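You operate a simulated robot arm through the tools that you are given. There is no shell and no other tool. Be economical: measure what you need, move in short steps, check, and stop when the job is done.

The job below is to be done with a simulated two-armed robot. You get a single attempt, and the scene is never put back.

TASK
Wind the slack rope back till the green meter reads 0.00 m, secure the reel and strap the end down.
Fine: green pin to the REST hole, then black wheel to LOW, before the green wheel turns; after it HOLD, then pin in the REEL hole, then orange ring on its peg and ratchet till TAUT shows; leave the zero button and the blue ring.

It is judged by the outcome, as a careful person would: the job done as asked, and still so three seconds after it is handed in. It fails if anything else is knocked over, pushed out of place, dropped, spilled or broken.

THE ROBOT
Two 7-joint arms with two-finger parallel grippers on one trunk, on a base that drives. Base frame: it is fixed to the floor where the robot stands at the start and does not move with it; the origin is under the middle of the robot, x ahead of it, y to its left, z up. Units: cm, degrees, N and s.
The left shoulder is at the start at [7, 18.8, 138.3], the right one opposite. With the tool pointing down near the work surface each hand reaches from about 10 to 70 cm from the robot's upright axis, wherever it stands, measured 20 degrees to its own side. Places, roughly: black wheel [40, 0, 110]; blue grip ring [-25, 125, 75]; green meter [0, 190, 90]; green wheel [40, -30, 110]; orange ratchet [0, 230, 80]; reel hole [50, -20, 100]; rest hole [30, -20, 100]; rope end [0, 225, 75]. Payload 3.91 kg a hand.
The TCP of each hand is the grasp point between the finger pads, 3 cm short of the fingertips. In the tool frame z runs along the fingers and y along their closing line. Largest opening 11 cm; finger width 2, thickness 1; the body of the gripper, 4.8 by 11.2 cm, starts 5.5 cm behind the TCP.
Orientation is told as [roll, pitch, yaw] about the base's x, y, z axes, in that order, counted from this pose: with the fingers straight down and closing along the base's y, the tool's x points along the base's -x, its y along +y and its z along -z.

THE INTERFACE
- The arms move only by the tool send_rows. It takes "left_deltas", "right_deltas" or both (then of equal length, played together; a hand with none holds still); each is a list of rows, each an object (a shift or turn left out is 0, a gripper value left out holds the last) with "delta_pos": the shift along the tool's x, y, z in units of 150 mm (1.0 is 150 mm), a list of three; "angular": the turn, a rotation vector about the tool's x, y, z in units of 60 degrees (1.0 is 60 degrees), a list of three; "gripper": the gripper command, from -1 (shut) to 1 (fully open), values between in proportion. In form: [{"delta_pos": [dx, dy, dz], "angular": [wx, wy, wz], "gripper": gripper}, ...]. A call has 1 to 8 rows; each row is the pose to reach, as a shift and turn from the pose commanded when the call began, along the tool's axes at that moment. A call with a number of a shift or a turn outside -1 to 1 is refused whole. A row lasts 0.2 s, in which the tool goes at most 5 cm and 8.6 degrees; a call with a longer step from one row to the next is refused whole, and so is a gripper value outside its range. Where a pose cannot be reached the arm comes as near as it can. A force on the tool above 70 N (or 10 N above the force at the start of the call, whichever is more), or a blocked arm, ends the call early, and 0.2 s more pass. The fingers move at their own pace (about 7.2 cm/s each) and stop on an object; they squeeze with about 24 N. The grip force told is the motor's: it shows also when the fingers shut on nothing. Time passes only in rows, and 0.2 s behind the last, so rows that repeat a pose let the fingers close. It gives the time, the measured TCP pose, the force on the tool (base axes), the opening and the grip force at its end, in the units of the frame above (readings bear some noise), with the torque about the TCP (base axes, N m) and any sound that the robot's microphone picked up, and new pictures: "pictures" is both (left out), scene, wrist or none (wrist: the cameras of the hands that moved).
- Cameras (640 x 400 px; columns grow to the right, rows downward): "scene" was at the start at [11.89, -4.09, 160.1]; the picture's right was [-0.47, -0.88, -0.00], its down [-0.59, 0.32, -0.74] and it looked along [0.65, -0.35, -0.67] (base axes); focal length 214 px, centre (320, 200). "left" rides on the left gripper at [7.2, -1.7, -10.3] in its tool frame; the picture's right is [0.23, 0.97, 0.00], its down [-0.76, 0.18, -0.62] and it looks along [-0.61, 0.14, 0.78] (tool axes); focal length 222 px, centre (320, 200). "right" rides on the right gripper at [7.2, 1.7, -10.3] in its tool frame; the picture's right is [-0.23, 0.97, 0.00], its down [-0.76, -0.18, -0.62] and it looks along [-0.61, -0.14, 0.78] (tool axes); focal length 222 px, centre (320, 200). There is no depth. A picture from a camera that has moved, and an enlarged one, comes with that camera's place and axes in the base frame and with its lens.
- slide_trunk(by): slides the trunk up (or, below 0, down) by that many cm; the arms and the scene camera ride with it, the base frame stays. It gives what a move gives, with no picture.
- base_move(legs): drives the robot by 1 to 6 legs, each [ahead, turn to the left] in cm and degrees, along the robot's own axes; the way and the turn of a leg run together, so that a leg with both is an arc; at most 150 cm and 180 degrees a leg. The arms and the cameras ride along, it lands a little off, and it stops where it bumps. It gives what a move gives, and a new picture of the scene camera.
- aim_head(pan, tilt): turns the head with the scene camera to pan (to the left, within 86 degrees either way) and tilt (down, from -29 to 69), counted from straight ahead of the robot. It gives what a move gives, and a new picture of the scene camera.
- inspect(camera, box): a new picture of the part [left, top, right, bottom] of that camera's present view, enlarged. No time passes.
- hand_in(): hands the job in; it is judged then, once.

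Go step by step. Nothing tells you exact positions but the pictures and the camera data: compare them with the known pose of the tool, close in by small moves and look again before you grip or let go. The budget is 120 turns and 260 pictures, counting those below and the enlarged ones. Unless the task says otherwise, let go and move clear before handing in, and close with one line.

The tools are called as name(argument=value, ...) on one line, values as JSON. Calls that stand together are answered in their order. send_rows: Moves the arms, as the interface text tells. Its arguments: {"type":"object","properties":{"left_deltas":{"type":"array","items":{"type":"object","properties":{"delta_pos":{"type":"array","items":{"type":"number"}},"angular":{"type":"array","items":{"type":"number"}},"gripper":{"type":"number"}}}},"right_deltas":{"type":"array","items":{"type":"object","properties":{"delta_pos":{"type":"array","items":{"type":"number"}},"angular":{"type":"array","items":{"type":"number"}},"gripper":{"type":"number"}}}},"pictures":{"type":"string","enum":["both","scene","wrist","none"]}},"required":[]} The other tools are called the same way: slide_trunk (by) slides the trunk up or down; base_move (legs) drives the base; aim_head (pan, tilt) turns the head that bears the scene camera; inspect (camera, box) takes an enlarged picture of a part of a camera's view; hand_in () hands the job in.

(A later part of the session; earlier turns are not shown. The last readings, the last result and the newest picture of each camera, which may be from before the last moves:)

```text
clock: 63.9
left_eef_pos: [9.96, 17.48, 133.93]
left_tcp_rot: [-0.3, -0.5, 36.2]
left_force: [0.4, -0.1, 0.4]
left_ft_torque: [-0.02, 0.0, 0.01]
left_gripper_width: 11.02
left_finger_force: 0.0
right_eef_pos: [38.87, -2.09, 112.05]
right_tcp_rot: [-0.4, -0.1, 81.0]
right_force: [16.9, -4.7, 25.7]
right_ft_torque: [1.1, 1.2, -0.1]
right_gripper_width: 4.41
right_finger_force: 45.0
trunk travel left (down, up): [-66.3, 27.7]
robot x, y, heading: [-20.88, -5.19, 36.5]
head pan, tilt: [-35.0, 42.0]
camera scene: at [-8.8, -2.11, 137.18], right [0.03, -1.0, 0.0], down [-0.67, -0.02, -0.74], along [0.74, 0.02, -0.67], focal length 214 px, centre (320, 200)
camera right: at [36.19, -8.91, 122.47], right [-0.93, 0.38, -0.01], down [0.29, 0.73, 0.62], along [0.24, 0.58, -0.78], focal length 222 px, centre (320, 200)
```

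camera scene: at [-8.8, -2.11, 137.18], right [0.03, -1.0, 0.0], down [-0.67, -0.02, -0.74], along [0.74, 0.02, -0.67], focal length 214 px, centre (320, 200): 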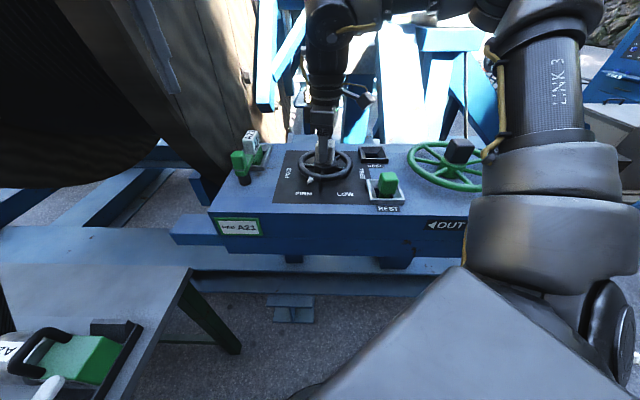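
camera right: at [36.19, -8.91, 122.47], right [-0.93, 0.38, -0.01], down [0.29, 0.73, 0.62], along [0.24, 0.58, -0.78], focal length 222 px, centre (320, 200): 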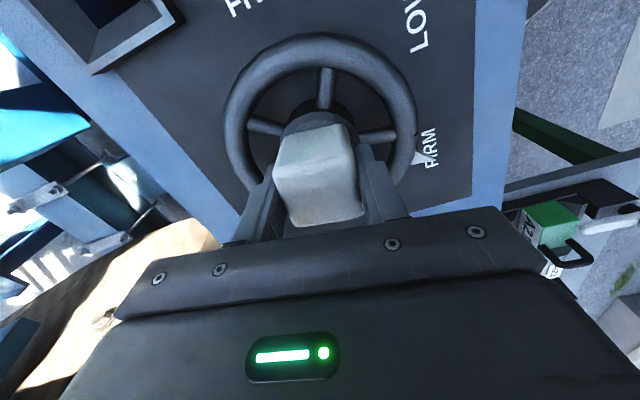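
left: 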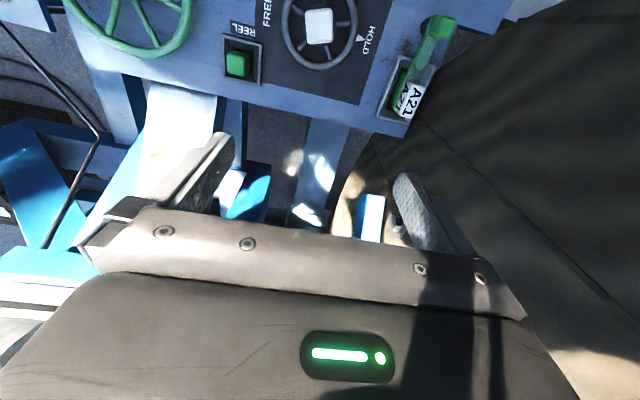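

The pointer is at FIRM. Turning 60° more to LOW, easing the side and vertical load slightly.

send_rows(right_deltas=[{"delta_pos": [0, -0.01, -0.01], "angular": [0, 0, -0.125]}, {"delta_pos": [0, -0.01, -0.01], "angular": [0, 0, -0.25]}, {"delta_pos": [0, -0.01, -0.01], "angular": [0, 0, -0.375]}, {"delta_pos": [0, -0.01, -0.01], "angular": [0, 0, -0.5]}, {"delta_pos": [0, -0.01, -0.01], "angular": [0, 0, -0.625]}, {"delta_pos": [0, -0.01, -0.01], "angular": [0, 0, -0.75]}, {"delta_pos": [0, -0.01, -0.01], "angular": [0, 0, -0.875]}, {"delta_pos": [0, -0.01, -0.01], "angular": [0, 0, -1.0]}], pictures="both")

inspect(camera="scene", box=[240, 110, 400, 210])

```text
clock: 65.7
left_eef_pos: [9.68, 17.61, 133.65]
left_tcp_rot: [-0.4, -0.6, 36.4]
left_force: [-0.1, -0.2, 0.3]
left_ft_torque: [0.02, -0.03, -0.04]
left_gripper_width: 10.98
left_finger_force: 0.1
right_eef_pos: [39.06, -1.93, 112.04]
right_tcp_rot: [0.2, 0.3, 141.2]
right_force: [-22.6, -3.3, -33.0]
right_ft_torque: [1.4, -1.01, -0.08]
right_gripper_width: 4.41
right_finger_force: 45.0
trunk travel left (down, up): [-66.3, 27.7]
robot x, y, heading: [-20.66, -5.04, 36.5]
head pan, tilt: [-35.0, 42.0]
camera scene: at [-8.95, -2.03, 137.13], right [0.03, -1.0, 0.0], down [-0.67, -0.02, -0.74], along [0.74, 0.02, -0.67], focal length 214 px, centre (320, 200)
camera right: at [43.64, -7.83, 122.55], right [-0.79, -0.62, 0.0], down [-0.48, 0.62, 0.62], along [-0.38, 0.49, -0.79], focal length 222 px, centre (320, 200)
```

scene: 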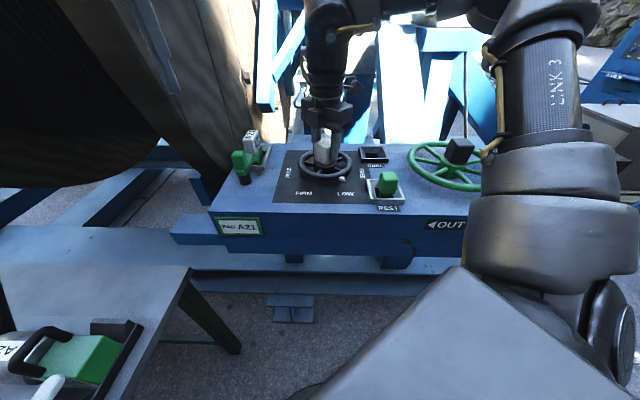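
right: 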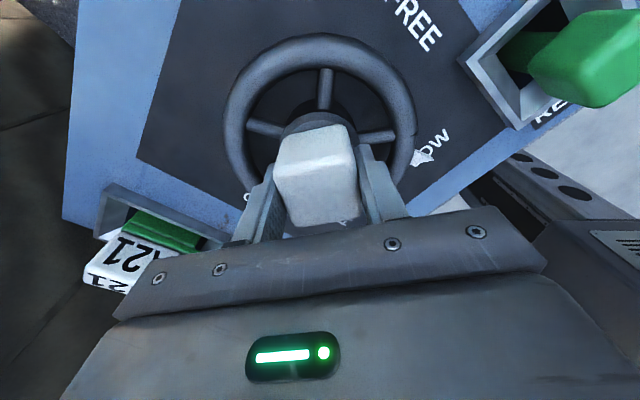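

```text
4.00 times, centred on (320, 160) of scene
camera zoom: at [-8.95, -2.03, 137.13], right [0.03, -1.0, 0.0], down [-0.67, -0.02, -0.74], along [0.74, 0.02, -0.67], focal length 858 px, centre (320, 360)
```

zoom: 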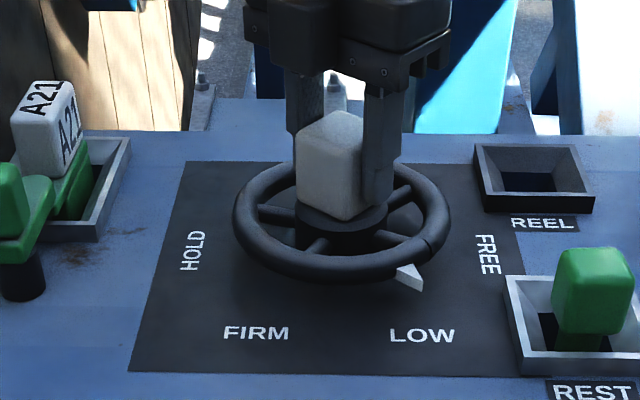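

The pointer is at LOW. Releasing and lifting with the trunk.

send_rows(right_deltas=[{"gripper": 0.2}, {"gripper": 0.2}, {"gripper": 0.2}], pictures="none")

slide_trunk(by=10)

inspect(camera="right", box=[0, 0, 640, 400])

inspect(camera="scene", box=[240, 110, 560, 310])

```text
clock: 66.5
left_eef_pos: [9.77, 17.59, 133.87]
left_tcp_rot: [-0.4, -0.5, 36.2]
left_force: [0.4, 0.4, -0.5]
left_ft_torque: [-0.01, 0.0, 0.02]
left_gripper_width: 11.0
left_finger_force: 0.1
right_eef_pos: [39.11, -1.85, 112.19]
right_tcp_rot: [-0.1, 0.4, 141.0]
right_force: [-0.2, -0.1, 0.2]
right_ft_torque: [0.0, -0.01, 0.02]
right_gripper_width: 6.57
right_finger_force: 0.2
trunk travel left (down, up): [-66.3, 27.7]
robot x, y, heading: [-20.8, -4.85, 36.5]
head pan, tilt: [-35.0, 42.0]
```

```text
clock: 67.8
left_eef_pos: [9.78, 17.63, 143.86]
left_tcp_rot: [-0.2, -0.6, 36.3]
left_force: [-0.2, 0.5, 1.4]
left_ft_torque: [0.0, 0.01, 0.0]
left_gripper_width: 11.0
left_finger_force: 0.1
right_eef_pos: [39.02, -1.92, 122.2]
right_tcp_rot: [0.0, 0.4, 140.8]
right_force: [1.1, 0.7, -0.2]
right_ft_torque: [0.01, 0.03, -0.04]
right_gripper_width: 6.59
right_finger_force: 0.1
trunk travel left (down, up): [-76.3, 17.7]
robot x, y, heading: [-20.64, -4.83, 36.3]
head pan, tilt: [-35.0, 42.0]
```

```text
1.00 times, centred on (320, 200) of right (not enlarged: the box is as wide or as high as the picture)
camera zoom: at [43.74, -7.76, 132.69], right [-0.79, -0.61, 0.0], down [-0.48, 0.62, 0.62], along [-0.38, 0.49, -0.79], focal length 222 px, centre (320, 200)
```

zoom: 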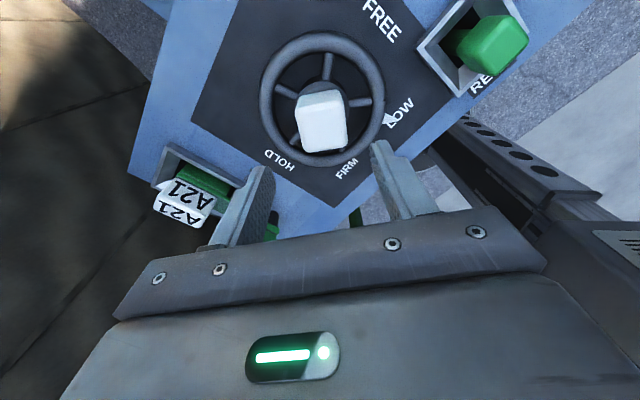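

```text
2.00 times, centred on (400, 210) of scene
camera zoom: at [-8.86, -1.95, 147.15], right [0.03, -1.0, 0.0], down [-0.67, -0.02, -0.74], along [0.74, 0.02, -0.67], focal length 429 px, centre (160, 180)
```

zoom: 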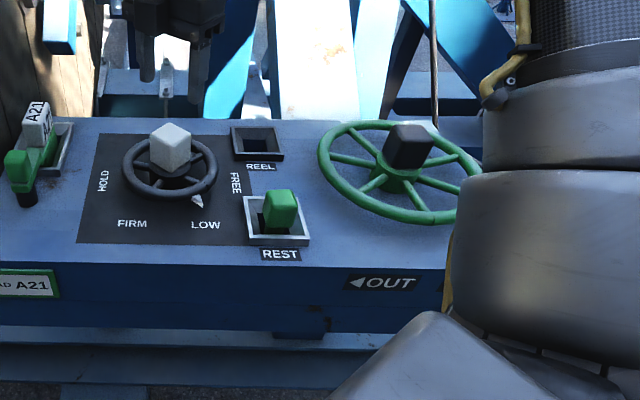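

LOW confirmed. Now I need to see the meter, so I'll look toward [0, 190, 90].

aim_head(pan=56, tilt=18)

inspect(camera="scene", box=[240, 150, 400, 250])

```text
clock: 69.5
left_eef_pos: [9.85, 17.65, 143.96]
left_tcp_rot: [-0.3, -0.5, 36.3]
left_force: [0.0, 0.3, -0.8]
left_ft_torque: [0.0, -0.02, 0.0]
left_gripper_width: 10.98
left_finger_force: 0.2
right_eef_pos: [39.13, -1.84, 122.13]
right_tcp_rot: [0.0, 0.4, 140.9]
right_force: [-0.3, 0.7, -0.3]
right_ft_torque: [0.0, 0.03, 0.03]
right_gripper_width: 6.6
right_finger_force: 0.1
trunk travel left (down, up): [-76.3, 17.7]
robot x, y, heading: [-20.82, -4.89, 36.4]
head pan, tilt: [56.0, 18.0]
camera scene: at [-17.63, 7.15, 150.92], right [1.0, 0.04, 0.0], down [0.01, -0.31, -0.95], along [-0.04, 0.95, -0.31], focal length 214 px, centre (320, 200)
```

scene: 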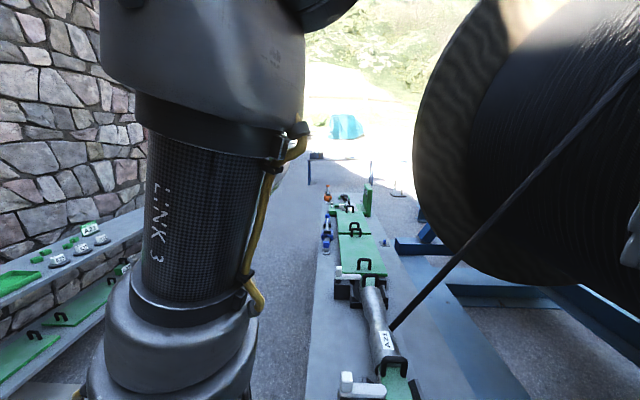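

```text
4.00 times, centred on (320, 200) of scene
camera zoom: at [-17.63, 7.15, 150.92], right [1.0, 0.04, 0.0], down [0.01, -0.31, -0.95], along [-0.04, 0.95, -0.31], focal length 858 px, centre (320, 200)
```

zoom: 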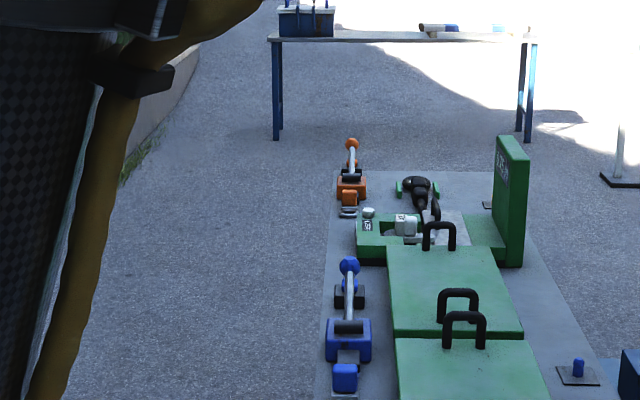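

inspect(camera="scene", box=[355, 180, 379, 195])

inspect(camera="scene", box=[315, 180, 395, 230])

```text
16.00 times, centred on (367, 188) of scene
camera zoom: at [-17.63, 7.15, 150.92], right [1.0, 0.04, 0.0], down [0.01, -0.31, -0.95], along [-0.04, 0.95, -0.31], focal length 3432 px, centre (-432, 400)
```

zoom: 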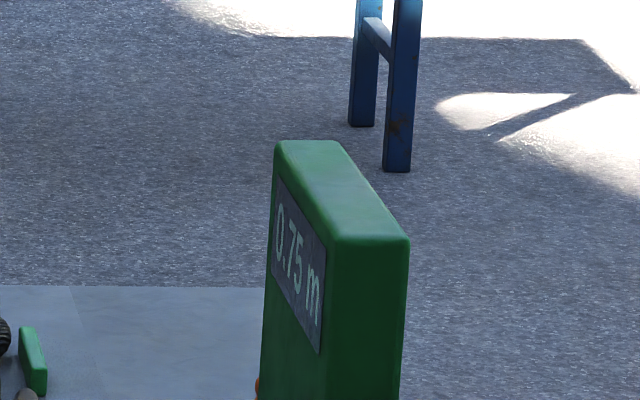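

```text
8.00 times, centred on (355, 205) of scene
camera zoom: at [-17.63, 7.15, 150.92], right [1.0, 0.04, 0.0], down [0.01, -0.31, -0.95], along [-0.04, 0.95, -0.31], focal length 1716 px, centre (40, 160)
```

zoom: 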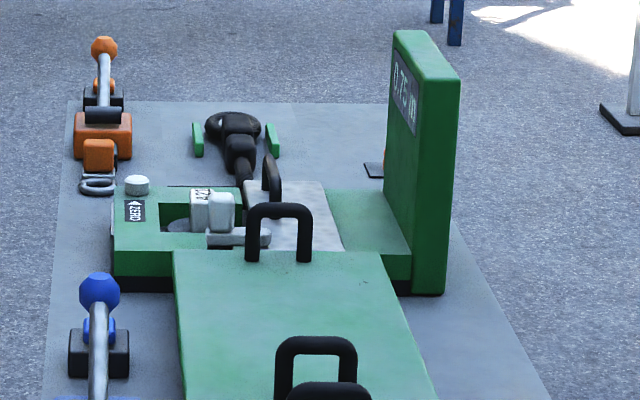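

The meter reads 0.75 m and is readable from here with zoom. Now I'll reposition the base so the right hand works over the green wheel at about [40, -34.9].

base_move(legs=[[0, -31.5], [8, 0]])

aim_head(pan=-30, tilt=40)

inspect(camera="right", box=[0, 0, 640, 400])

```text
clock: 72.0
left_eef_pos: [23.23, -0.83, 144.12]
left_tcp_rot: [-0.8, -1.1, 5.2]
left_force: [-0.8, 0.2, 0.4]
left_ft_torque: [0.01, -0.08, 0.05]
left_gripper_width: 10.99
left_finger_force: 0.0
right_eef_pos: [38.44, -32.62, 122.84]
right_tcp_rot: [-0.8, 0.5, 109.8]
right_force: [-0.8, 0.4, -0.2]
right_ft_torque: [-0.01, -0.04, 0.0]
right_gripper_width: 6.6
right_finger_force: 0.1
trunk travel left (down, up): [-76.3, 17.7]
robot x, y, heading: [-12.96, -4.18, 4.8]
head pan, tilt: [56.0, 18.0]
camera scene: at [-5.6, 4.16, 151.04], right [0.88, -0.48, 0.01], down [-0.14, -0.27, -0.95], along [0.46, 0.83, -0.3], focal length 214 px, centre (320, 200)
```

scene: 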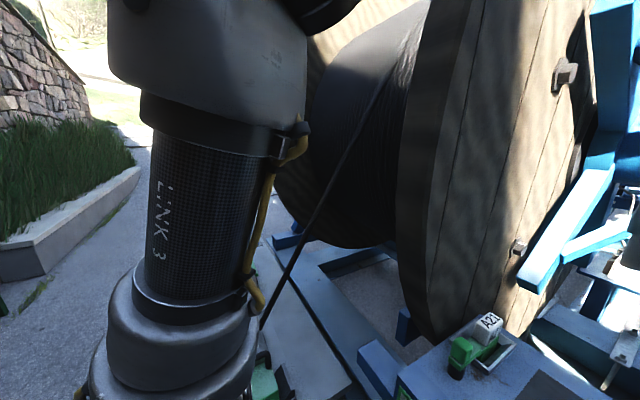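

```text
clock: 73.7
left_eef_pos: [24.85, -0.9, 143.75]
left_tcp_rot: [-0.7, -0.5, 5.1]
left_force: [0.5, 0.7, 0.3]
left_ft_torque: [0.0, 0.04, -0.03]
left_gripper_width: 10.99
left_finger_force: 0.0
right_eef_pos: [39.69, -32.67, 122.16]
right_tcp_rot: [-0.1, 0.4, 109.9]
right_force: [0.4, 0.8, -0.9]
right_ft_torque: [-0.01, -0.02, 0.05]
right_gripper_width: 6.6
right_finger_force: 0.0
trunk travel left (down, up): [-76.3, 17.7]
robot x, y, heading: [-13.09, -4.14, 5.1]
head pan, tilt: [-30.0, 40.0]
camera scene: at [-0.81, -7.58, 147.44], right [-0.42, -0.91, 0.0], down [-0.58, 0.27, -0.77], along [0.69, -0.32, -0.64], focal length 214 px, centre (320, 200)
```

scene: 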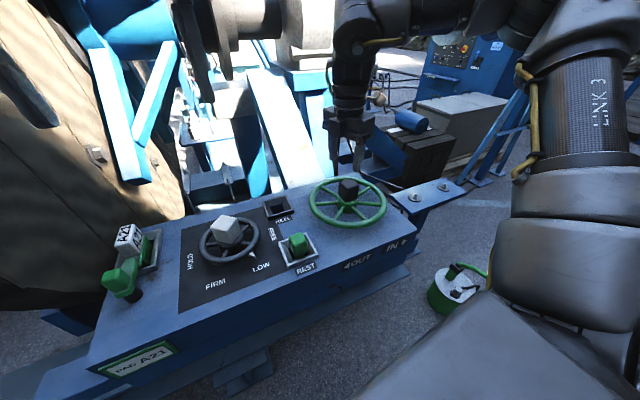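

```text
1.00 times, centred on (320, 200) of right (not enlarged: the box is as wide or as high as the picture)
camera zoom: at [40.66, -40.03, 132.74], right [-0.99, -0.12, 0.0], down [-0.09, 0.78, 0.62], along [-0.07, 0.61, -0.79], focal length 222 px, centre (320, 200)
```

zoom: 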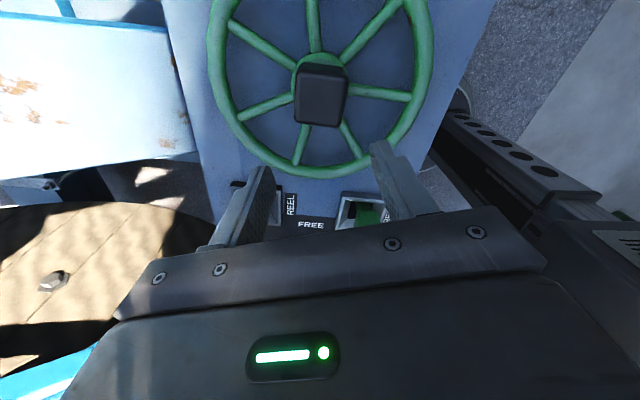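

inspect(camera="right", box=[240, 30, 400, 130])

inspect(camera="scene", box=[270, 140, 430, 240])

aim_head(pan=84, tilt=18)

```text
4.00 times, centred on (320, 80) of right
camera zoom: at [40.66, -40.03, 132.74], right [-0.99, -0.12, 0.0], down [-0.09, 0.78, 0.62], along [-0.07, 0.61, -0.79], focal length 888 px, centre (320, 680)
```

zoom: 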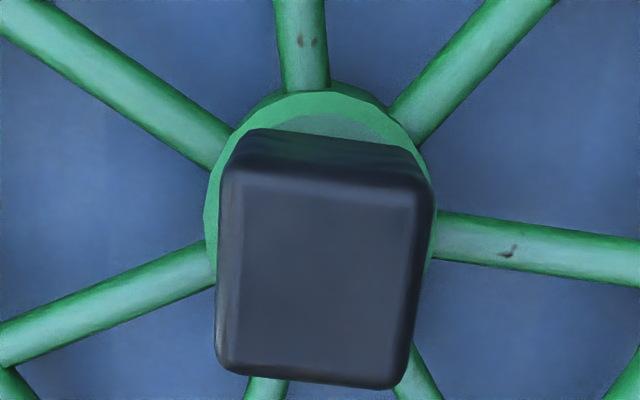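

```text
4.00 times, centred on (350, 190) of scene
camera zoom: at [-0.81, -7.58, 147.44], right [-0.42, -0.91, 0.0], down [-0.58, 0.27, -0.77], along [0.69, -0.32, -0.64], focal length 858 px, centre (200, 240)
```

zoom: 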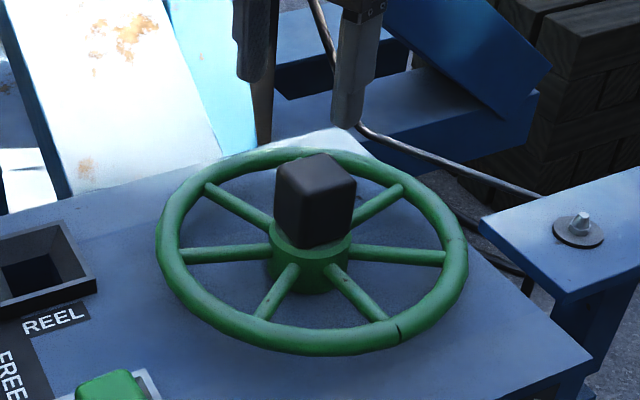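

```text
clock: 75.6
left_eef_pos: [24.71, -0.65, 143.77]
left_tcp_rot: [-0.8, -0.5, 5.2]
left_force: [1.1, 0.9, 0.5]
left_ft_torque: [0.02, -0.01, -0.01]
left_gripper_width: 10.96
left_finger_force: 0.1
right_eef_pos: [39.68, -32.62, 122.36]
right_tcp_rot: [-0.1, 0.4, 109.9]
right_force: [-0.3, 0.4, -0.7]
right_ft_torque: [0.0, -0.02, 0.01]
right_gripper_width: 6.58
right_finger_force: 0.0
trunk travel left (down, up): [-76.3, 17.7]
robot x, y, heading: [-12.86, -4.69, 5.0]
head pan, tilt: [84.0, 18.0]
camera scene: at [-8.46, 5.34, 150.92], right [1.0, -0.02, 0.0], down [-0.01, -0.31, -0.95], along [0.02, 0.95, -0.31], focal length 214 px, centre (320, 200)
```

scene: 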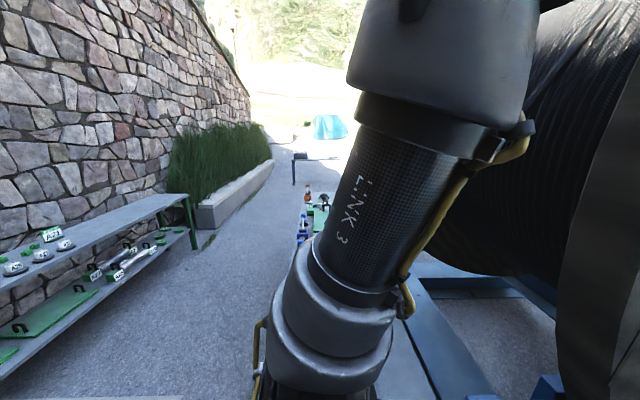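

The knob is at [39.9, -35.1], yaw about 105.5 (mod 90). The left arm hides the meter, so I'll push the left hand forward and align the right hand at the same time.

send_rows(right_deltas=[{"delta_pos": [0.08, 0.02, 0], "angular": [0, 0, 0.073], "gripper": 0.2}, {"delta_pos": [0.161, 0.044, 0], "angular": [0, 0, 0.073]}, {"delta_pos": [0.161, 0.044, 0], "angular": [0, 0, 0.073]}, {"delta_pos": [0.161, 0.044, 0], "angular": [0, 0, 0.073]}], left_deltas=[{"delta_pos": [-0.25, 0, 0]}, {"delta_pos": [-0.5, 0, 0]}, {"delta_pos": [-0.75, 0, 0]}, {"delta_pos": [-0.9, 0, 0]}], pictures="scene")

inspect(camera="right", box=[160, 20, 480, 220])

```text
clock: 76.6
left_eef_pos: [36.27, -0.13, 142.43]
left_tcp_rot: [-1.1, -0.6, 5.2]
left_force: [-0.4, -0.2, 0.2]
left_ft_torque: [0.0, 0.01, 0.02]
left_gripper_width: 11.02
left_finger_force: 0.0
left hand out of reach, approached as far as the arm can: row 3, 4
right_eef_pos: [39.88, -35.36, 122.13]
right_tcp_rot: [-0.2, 0.4, 105.4]
right_force: [-0.3, 0.5, -0.6]
right_ft_torque: [-0.02, -0.02, -0.02]
right_gripper_width: 6.6
right_finger_force: 0.1
trunk travel left (down, up): [-76.3, 17.7]
robot x, y, heading: [-13.17, -4.37, 5.0]
head pan, tilt: [84.0, 18.0]
camera scene: at [-8.48, 5.29, 150.93], right [1.0, -0.02, 0.0], down [0.0, -0.31, -0.95], along [0.01, 0.95, -0.31], focal length 214 px, centre (320, 200)
```

scene: 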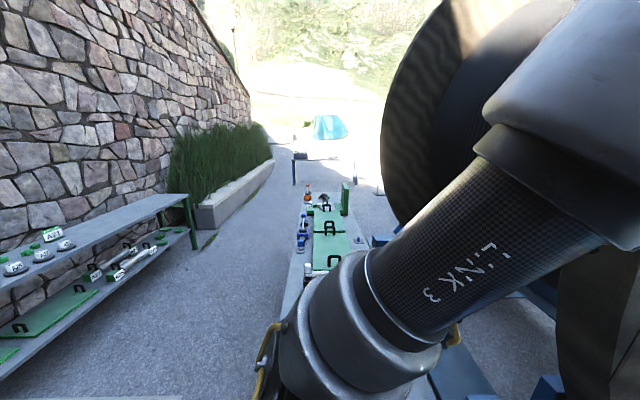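

```text
2.00 times, centred on (320, 120) of right
camera zoom: at [40.16, -42.66, 132.64], right [-1.0, -0.04, 0.0], down [-0.03, 0.79, 0.62], along [-0.02, 0.62, -0.79], focal length 444 px, centre (320, 360)
```

zoom: 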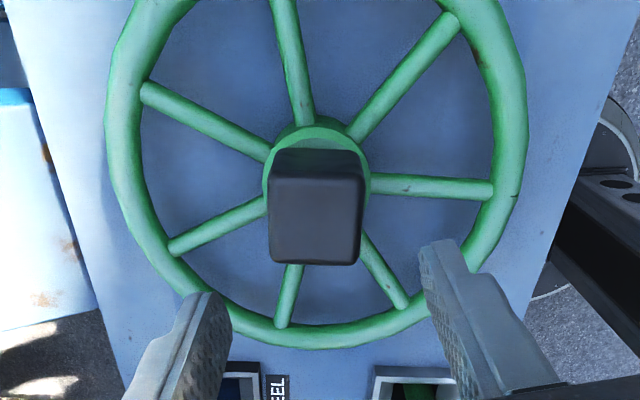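

The meter is now in view. Lowering onto the knob and gripping.

slide_trunk(by=-10)

send_rows(right_deltas=[{"gripper": -0.5}, {"gripper": -0.5}, {"gripper": -0.5}, {"gripper": -0.5}], pictures="wrist")

inspect(camera="scene", box=[334, 175, 358, 190])

```text
clock: 77.9
left_eef_pos: [36.13, -0.17, 132.39]
left_tcp_rot: [-0.9, -0.5, 5.2]
left_force: [0.9, 0.1, -0.2]
left_ft_torque: [0.01, -0.02, 0.01]
left_gripper_width: 11.02
left_finger_force: 0.0
right_eef_pos: [39.74, -35.13, 112.13]
right_tcp_rot: [-0.3, 0.4, 105.4]
right_force: [0.0, 0.2, 0.3]
right_ft_torque: [0.0, -0.03, -0.01]
right_gripper_width: 6.63
right_finger_force: 0.0
trunk travel left (down, up): [-66.3, 27.7]
robot x, y, heading: [-12.96, -4.25, 5.1]
head pan, tilt: [84.0, 18.0]
```

```text
clock: 78.9
left_eef_pos: [36.48, 0.03, 132.36]
left_tcp_rot: [-0.9, -0.4, 5.1]
left_force: [0.1, 0.2, -0.7]
left_ft_torque: [0.02, 0.03, 0.0]
left_gripper_width: 11.0
left_finger_force: 0.1
right_eef_pos: [40.06, -35.23, 112.09]
right_tcp_rot: [0.0, 0.3, 105.4]
right_force: [12.4, 3.2, 2.7]
right_ft_torque: [-0.23, -0.05, -0.1]
right_gripper_width: 4.38
right_finger_force: 44.7
trunk travel left (down, up): [-66.3, 27.7]
robot x, y, heading: [-13.07, -4.05, 4.9]
head pan, tilt: [84.0, 18.0]
camera right: at [40.43, -42.47, 122.61], right [-1.0, -0.04, 0.0], down [-0.03, 0.79, 0.62], along [-0.02, 0.62, -0.79], focal length 222 px, centre (320, 200)
```

right: 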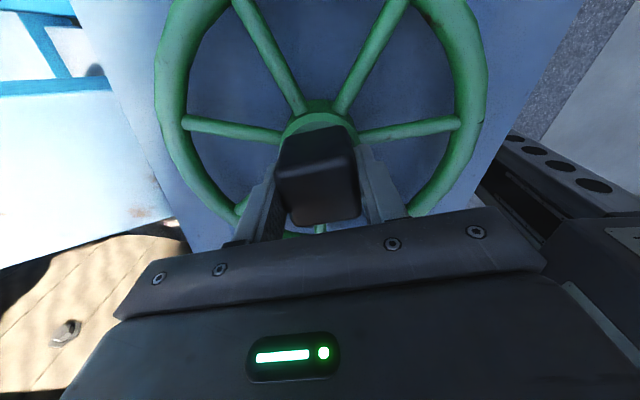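

```text
16.00 times, centred on (346, 182) of scene
camera zoom: at [-8.21, 5.46, 140.91], right [1.0, -0.02, 0.0], down [-0.01, -0.31, -0.95], along [0.01, 0.95, -0.31], focal length 3432 px, centre (-96, 480)
```

zoom: 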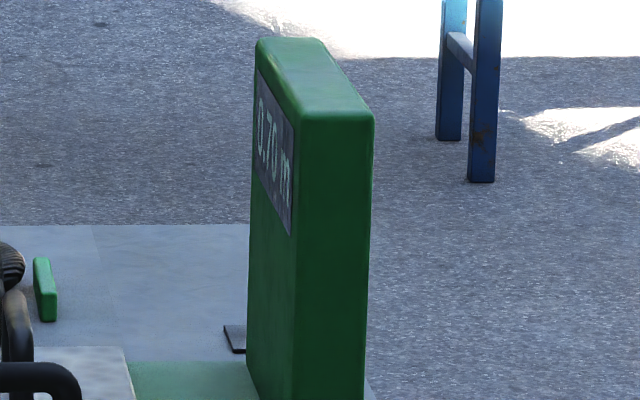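

The meter now reads 0.70 (closing turned the wheel slightly, in the right direction). Turning counterclockwise 40° and reading.

send_rows(right_deltas=[{"angular": [0, 0, -0.12]}, {"angular": [0, 0, -0.24]}, {"angular": [0, 0, -0.36]}, {"angular": [0, 0, -0.48]}, {"angular": [0, 0, -0.6]}, {"angular": [0, 0, -0.67]}], pictures="none")

inspect(camera="scene", box=[334, 175, 358, 190])

```text
clock: 80.3
left_eef_pos: [36.46, 0.16, 132.26]
left_tcp_rot: [-1.0, -0.5, 5.2]
left_force: [0.4, 0.0, -0.3]
left_ft_torque: [0.01, 0.01, 0.01]
left_gripper_width: 11.03
left_finger_force: 0.0
right_eef_pos: [40.14, -34.95, 112.02]
right_tcp_rot: [0.4, 0.4, 145.8]
right_force: [12.2, 10.8, -8.7]
right_ft_torque: [0.71, -1.95, -0.09]
right_gripper_width: 4.4
right_finger_force: 44.5
trunk travel left (down, up): [-66.3, 27.7]
robot x, y, heading: [-12.82, -4.33, 4.9]
head pan, tilt: [84.0, 18.0]
```

```text
16.00 times, centred on (346, 182) of scene
camera zoom: at [-8.14, 5.52, 140.88], right [1.0, -0.02, 0.0], down [-0.01, -0.31, -0.95], along [0.01, 0.95, -0.31], focal length 3432 px, centre (-96, 480)
```

zoom: 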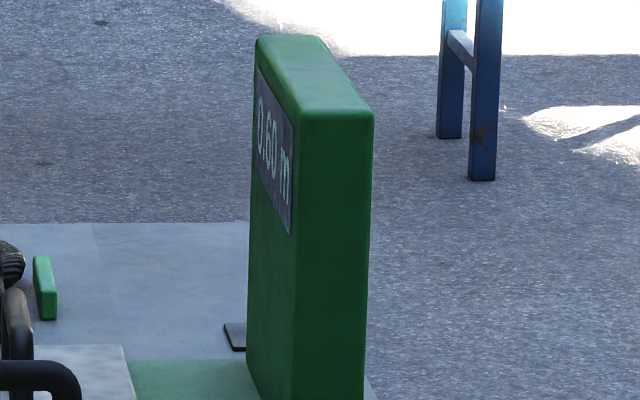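

0.60 m after 40°, so about 0.25 m per 100°. Continuing.

send_rows(right_deltas=[{"angular": [0, 0, -0.125]}, {"angular": [0, 0, -0.25]}, {"angular": [0, 0, -0.375]}, {"angular": [0, 0, -0.5]}, {"angular": [0, 0, -0.625]}, {"angular": [0, 0, -0.75]}, {"angular": [0, 0, -0.875]}, {"angular": [0, 0, -1.0]}], pictures="none")

inspect(camera="scene", box=[334, 175, 358, 190])

```text
clock: 82.1
left_eef_pos: [36.63, 0.1, 132.3]
left_tcp_rot: [-1.0, -0.3, 5.2]
left_force: [-1.2, -1.1, -0.3]
left_ft_torque: [0.04, 0.02, 0.01]
left_gripper_width: 10.99
left_finger_force: 0.1
right_eef_pos: [40.12, -34.9, 112.12]
right_tcp_rot: [0.4, 0.0, -154.2]
right_force: [15.9, 12.5, 1.9]
right_ft_torque: [2.19, -0.4, -0.03]
right_gripper_width: 4.38
right_finger_force: 44.9
trunk travel left (down, up): [-66.3, 27.7]
robot x, y, heading: [-13.15, -4.47, 4.9]
head pan, tilt: [84.0, 18.0]
```

```text
16.00 times, centred on (346, 182) of scene
camera zoom: at [-8.14, 5.62, 140.9], right [1.0, -0.02, 0.0], down [-0.01, -0.31, -0.95], along [0.01, 0.95, -0.31], focal length 3432 px, centre (-96, 480)
```

zoom: 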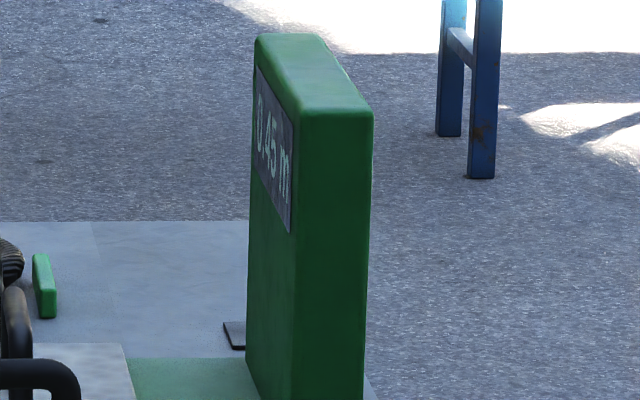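

0.45 m with no wrist limit yet. Continuing with two more strokes.

send_rows(right_deltas=[{"angular": [0, 0, -0.125]}, {"angular": [0, 0, -0.25]}, {"angular": [0, 0, -0.375]}, {"angular": [0, 0, -0.5]}, {"angular": [0, 0, -0.625]}, {"angular": [0, 0, -0.75]}, {"angular": [0, 0, -0.875]}, {"angular": [0, 0, -1.0]}], pictures="none")

inspect(camera="scene", box=[334, 175, 358, 190])

```text
clock: 83.9
left_eef_pos: [36.45, 0.21, 132.21]
left_tcp_rot: [-1.0, -0.3, 5.2]
left_force: [0.3, 0.4, 1.1]
left_ft_torque: [0.0, 0.01, -0.04]
left_gripper_width: 11.02
left_finger_force: 0.1
right_eef_pos: [39.99, -35.02, 112.09]
right_tcp_rot: [0.2, -0.5, -94.2]
right_force: [15.7, 13.9, 6.4]
right_ft_torque: [0.84, 0.23, -0.03]
right_gripper_width: 4.41
right_finger_force: 44.9
trunk travel left (down, up): [-66.3, 27.7]
robot x, y, heading: [-13.35, -4.35, 5.3]
head pan, tilt: [84.0, 18.0]
```

```text
16.00 times, centred on (346, 182) of scene
camera zoom: at [-8.18, 5.73, 140.88], right [1.0, -0.02, 0.0], down [-0.01, -0.31, -0.95], along [0.01, 0.95, -0.31], focal length 3432 px, centre (-96, 480)
```

zoom: 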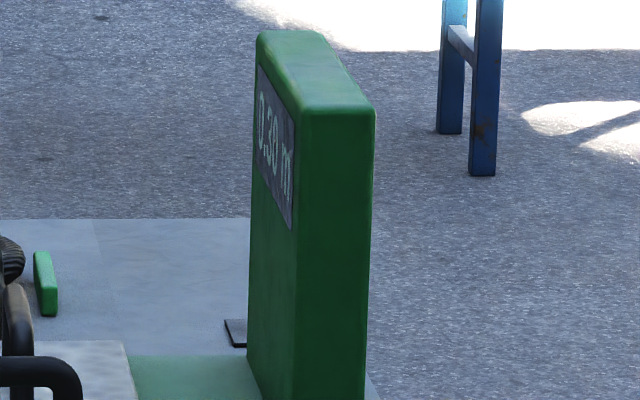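

send_rows(right_deltas=[{"angular": [0, 0, -0.125]}, {"angular": [0, 0, -0.25]}, {"angular": [0, 0, -0.375]}, {"angular": [0, 0, -0.5]}], pictures="none")

inspect(camera="scene", box=[334, 175, 358, 190])

```text
clock: 84.9
left_eef_pos: [36.39, 0.16, 132.29]
left_tcp_rot: [-1.0, -0.4, 5.1]
left_force: [0.3, 0.7, -1.4]
left_ft_torque: [0.01, -0.03, -0.01]
left_gripper_width: 10.99
left_finger_force: 0.1
right_eef_pos: [39.95, -34.94, 112.11]
right_tcp_rot: [0.0, -0.4, -64.3]
right_force: [14.3, 8.8, 7.5]
right_ft_torque: [0.59, -0.72, -0.02]
right_gripper_width: 4.38
right_finger_force: 45.0
trunk travel left (down, up): [-66.3, 27.7]
robot x, y, heading: [-13.05, -4.37, 5.2]
head pan, tilt: [84.0, 18.0]
```

```text
16.00 times, centred on (346, 182) of scene
camera zoom: at [-8.22, 5.63, 140.9], right [1.0, -0.02, 0.0], down [-0.01, -0.31, -0.95], along [0.01, 0.95, -0.31], focal length 3432 px, centre (-96, 480)
```

zoom: 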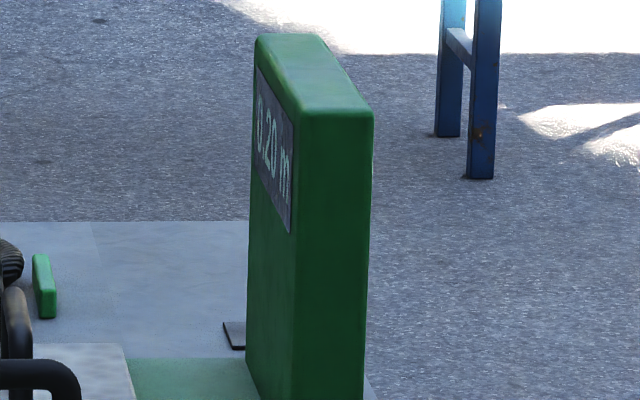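

send_rows(right_deltas=[{"angular": [0, 0, -0.125]}, {"angular": [0, 0, -0.25]}, {"angular": [0, 0, -0.375]}, {"angular": [0, 0, -0.5]}], pictures="none")

inspect(camera="scene", box=[334, 175, 358, 190])

```text
clock: 85.9
left_eef_pos: [36.61, 0.08, 132.25]
left_tcp_rot: [-0.9, -0.4, 5.2]
left_force: [0.4, -0.2, -0.8]
left_ft_torque: [-0.01, 0.0, 0.01]
left_gripper_width: 10.98
left_finger_force: 0.1
right_eef_pos: [39.23, -34.46, 111.39]
right_tcp_rot: [-0.2, -0.3, -34.5]
right_force: [21.3, 3.9, 8.6]
right_ft_torque: [0.83, -0.65, 0.16]
right_gripper_width: 4.4
right_finger_force: 21.6
right hand out of reach, approached as far as the arm can: row 4
trunk travel left (down, up): [-66.3, 27.7]
robot x, y, heading: [-12.88, -4.25, 5.1]
head pan, tilt: [84.0, 18.0]
```

```text
16.00 times, centred on (346, 182) of scene
camera zoom: at [-8.03, 5.53, 140.91], right [1.0, -0.02, 0.0], down [-0.01, -0.31, -0.95], along [0.01, 0.95, -0.31], focal length 3432 px, centre (-96, 480)
```

zoom: 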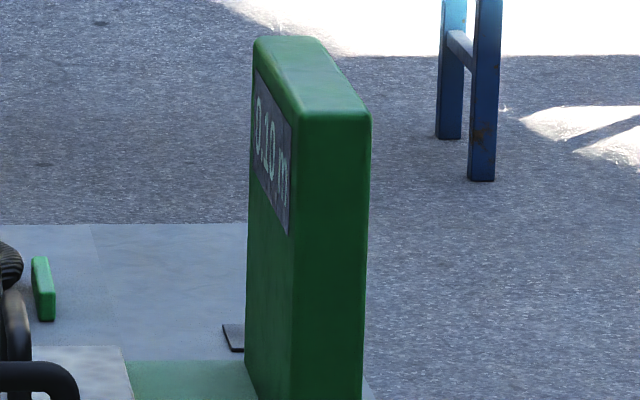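

0.10 m and the wrist limit is reached. I'll open wide around the knob and turn the hand back 90° in place to re-grip.

send_rows(right_deltas=[{"gripper": 0.5}, {"gripper": 0.5}, {"gripper": 0.5}, {"angular": [0, 0, 0.14]}, {"angular": [0, 0, 0.28]}, {"angular": [0, 0, 0.42]}, {"angular": [0, 0, 0.56]}, {"angular": [0, 0, 0.7]}], pictures="none")

inspect(camera="right", box=[0, 0, 640, 400])

inspect(camera="scene", box=[339, 175, 351, 183])

```text
clock: 87.7
left_eef_pos: [36.3, -0.07, 132.42]
left_tcp_rot: [-1.0, -0.6, 5.2]
left_force: [0.3, -0.4, -0.5]
left_ft_torque: [-0.02, -0.02, 0.0]
left_gripper_width: 10.98
left_finger_force: 0.0
right_eef_pos: [38.99, -34.65, 111.44]
right_tcp_rot: [0.1, -0.4, -76.6]
right_force: [0.6, 1.1, -1.1]
right_ft_torque: [0.0, 0.02, 0.01]
right_gripper_width: 8.29
right_finger_force: 0.0
trunk travel left (down, up): [-66.3, 27.7]
robot x, y, heading: [-13.23, -4.05, 5.1]
head pan, tilt: [84.0, 18.0]
```

```text
1.00 times, centred on (320, 200) of right (not enlarged: the box is as wide or as high as the picture)
camera zoom: at [38.93, -27.16, 121.98], right [1.0, 0.01, 0.0], down [0.0, -0.78, 0.63], along [0.01, -0.63, -0.78], focal length 222 px, centre (320, 200)
```

zoom: 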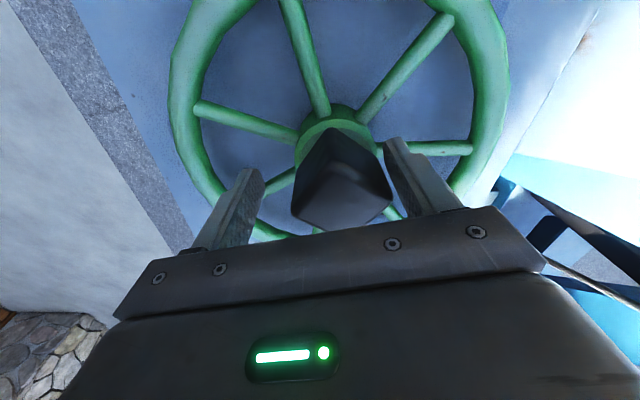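

```text
16.00 times, centred on (345, 179) of scene
camera zoom: at [-8.45, 5.4, 140.92], right [1.0, -0.02, 0.0], down [-0.01, -0.31, -0.95], along [0.01, 0.95, -0.31], focal length 3432 px, centre (-80, 536)
```

zoom: 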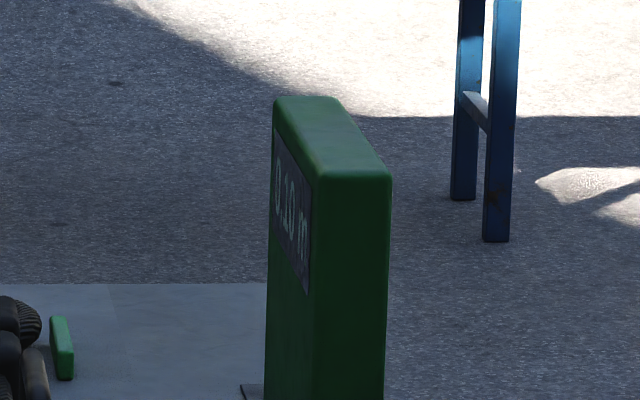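

send_rows(right_deltas=[{"delta_pos": [-0.038, 0.06, -0.04], "angular": [0, 0, 0.14]}, {"delta_pos": [-0.038, 0.06, -0.04], "angular": [0, 0, 0.28]}, {"delta_pos": [-0.038, 0.06, -0.04], "angular": [0, 0, 0.42]}, {"delta_pos": [-0.038, 0.06, -0.04], "angular": [0, 0, 0.56]}, {"delta_pos": [-0.038, 0.06, -0.04], "angular": [0, 0, 0.7]}, {"delta_pos": [-0.038, 0.06, -0.04], "angular": [0, 0, 0.8]}, {"delta_pos": [-0.038, 0.06, -0.04], "angular": [0, 0, 0.8]}], pictures="wrist")

```text
clock: 89.3
left_eef_pos: [36.18, -0.01, 132.56]
left_tcp_rot: [-0.9, -0.5, 5.2]
left_force: [0.1, -0.5, -0.9]
left_ft_torque: [0.03, -0.02, -0.01]
left_gripper_width: 10.99
left_finger_force: 0.1
right_eef_pos: [39.82, -34.84, 112.21]
right_tcp_rot: [0.5, -0.2, -124.5]
right_force: [-0.6, -0.1, 0.7]
right_ft_torque: [0.01, 0.01, 0.02]
right_gripper_width: 8.27
right_finger_force: 0.1
trunk travel left (down, up): [-66.3, 27.7]
robot x, y, heading: [-13.15, -4.45, 5.0]
head pan, tilt: [84.0, 18.0]
camera right: at [45.45, -29.92, 122.59], right [0.67, -0.74, 0.01], down [-0.58, -0.52, 0.62], along [-0.46, -0.42, -0.78], focal length 222 px, centre (320, 200)
```

right: 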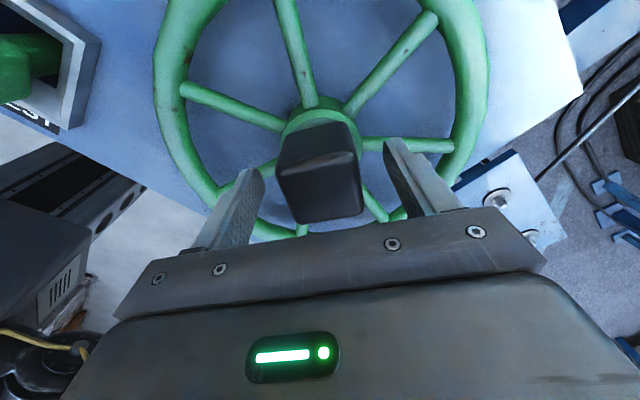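

The knob sits about 10° counterclockwise of the hand; I'll match that before closing, then turn 20°.

send_rows(right_deltas=[{"angular": [0, 0, -0.13]}, {"angular": [0, 0, -0.15], "gripper": -0.5}, {"angular": [0, 0, -0.15], "gripper": -0.5}, {"angular": [0, 0, -0.15], "gripper": -0.5}, {"angular": [0, 0, -0.15], "gripper": -0.5}, {"angular": [0, 0, -0.15], "gripper": -0.5}], pictures="none")

inspect(camera="scene", box=[334, 175, 358, 190])

send_rows(right_deltas=[{"angular": [0, 0, -0.12]}, {"angular": [0, 0, -0.24]}, {"angular": [0, 0, -0.33]}, {"angular": [0, 0, -0.33]}], pictures="none")

inspect(camera="scene", box=[334, 175, 358, 190])

```text
clock: 90.7
left_eef_pos: [36.24, -0.11, 132.32]
left_tcp_rot: [-0.9, -0.6, 5.2]
left_force: [-0.8, -0.4, 0.1]
left_ft_torque: [-0.03, -0.01, -0.01]
left_gripper_width: 11.02
left_finger_force: 0.1
right_eef_pos: [40.11, -34.97, 111.95]
right_tcp_rot: [0.4, -0.2, -115.3]
right_force: [4.1, -2.7, 2.9]
right_ft_torque: [0.34, 1.17, 0.07]
right_gripper_width: 4.42
right_finger_force: 45.4
trunk travel left (down, up): [-66.3, 27.7]
robot x, y, heading: [-13.24, -3.88, 5.1]
head pan, tilt: [84.0, 18.0]
```

```text
16.00 times, centred on (346, 182) of scene
camera zoom: at [-8.37, 5.34, 140.92], right [1.0, -0.02, 0.0], down [-0.01, -0.31, -0.95], along [0.01, 0.95, -0.31], focal length 3432 px, centre (-96, 480)
```

zoom: 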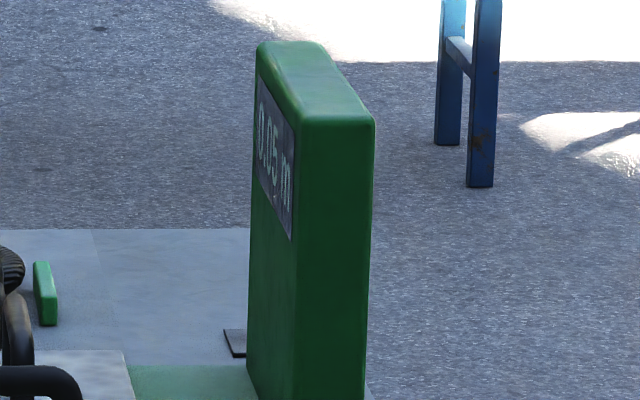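

```text
clock: 91.7
left_eef_pos: [36.25, -0.1, 132.4]
left_tcp_rot: [-1.0, -0.5, 5.2]
left_force: [0.0, 1.0, 1.1]
left_ft_torque: [-0.06, -0.03, 0.02]
left_gripper_width: 10.98
left_finger_force: 0.1
right_eef_pos: [39.97, -34.98, 112.02]
right_tcp_rot: [0.2, -0.3, -95.5]
right_force: [1.1, 4.0, -5.4]
right_ft_torque: [1.5, 0.77, 0.09]
right_gripper_width: 4.41
right_finger_force: 45.9
trunk travel left (down, up): [-66.3, 27.7]
robot x, y, heading: [-12.75, -3.88, 5.1]
head pan, tilt: [84.0, 18.0]
```

```text
16.00 times, centred on (346, 182) of scene
camera zoom: at [-8.34, 5.38, 140.91], right [1.0, -0.02, 0.0], down [-0.01, -0.31, -0.95], along [0.01, 0.95, -0.31], focal length 3432 px, centre (-96, 480)
```

zoom: 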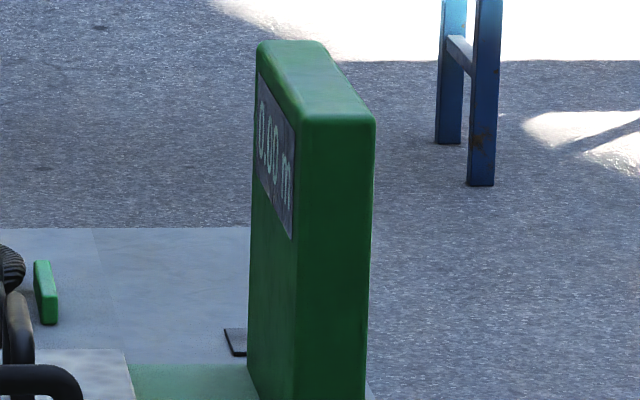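

The meter reads 0.00 but displays in 0.05 steps, and I'm probably near the step edge. A 5° nudge more to center it.

send_rows(right_deltas=[{"angular": [0, 0, -0.085]}, {"angular": [0, 0, -0.085]}, {"angular": [0, 0, -0.085]}], pictures="none")

inspect(camera="scene", box=[334, 175, 358, 190])

```text
clock: 92.5
left_eef_pos: [36.38, -0.15, 132.34]
left_tcp_rot: [-0.9, -0.6, 5.2]
left_force: [0.1, 0.6, 1.1]
left_ft_torque: [0.04, -0.02, -0.02]
left_gripper_width: 10.99
left_finger_force: 0.1
right_eef_pos: [40.02, -35.18, 112.12]
right_tcp_rot: [0.2, -0.4, -90.6]
right_force: [2.9, 1.0, -7.3]
right_ft_torque: [0.94, 0.82, 0.08]
right_gripper_width: 4.39
right_finger_force: 45.5
trunk travel left (down, up): [-66.3, 27.7]
robot x, y, heading: [-13.13, -4.42, 5.2]
head pan, tilt: [84.0, 18.0]
```

```text
16.00 times, centred on (346, 182) of scene
camera zoom: at [-8.3, 5.35, 140.91], right [1.0, -0.02, 0.0], down [-0.01, -0.31, -0.95], along [0.01, 0.95, -0.31], focal length 3432 px, centre (-96, 480)
```

zoom: 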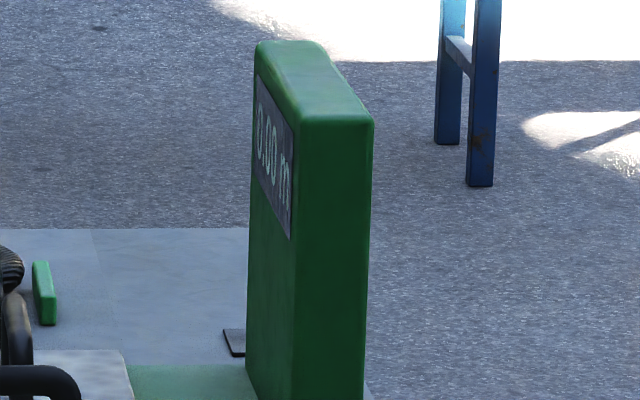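

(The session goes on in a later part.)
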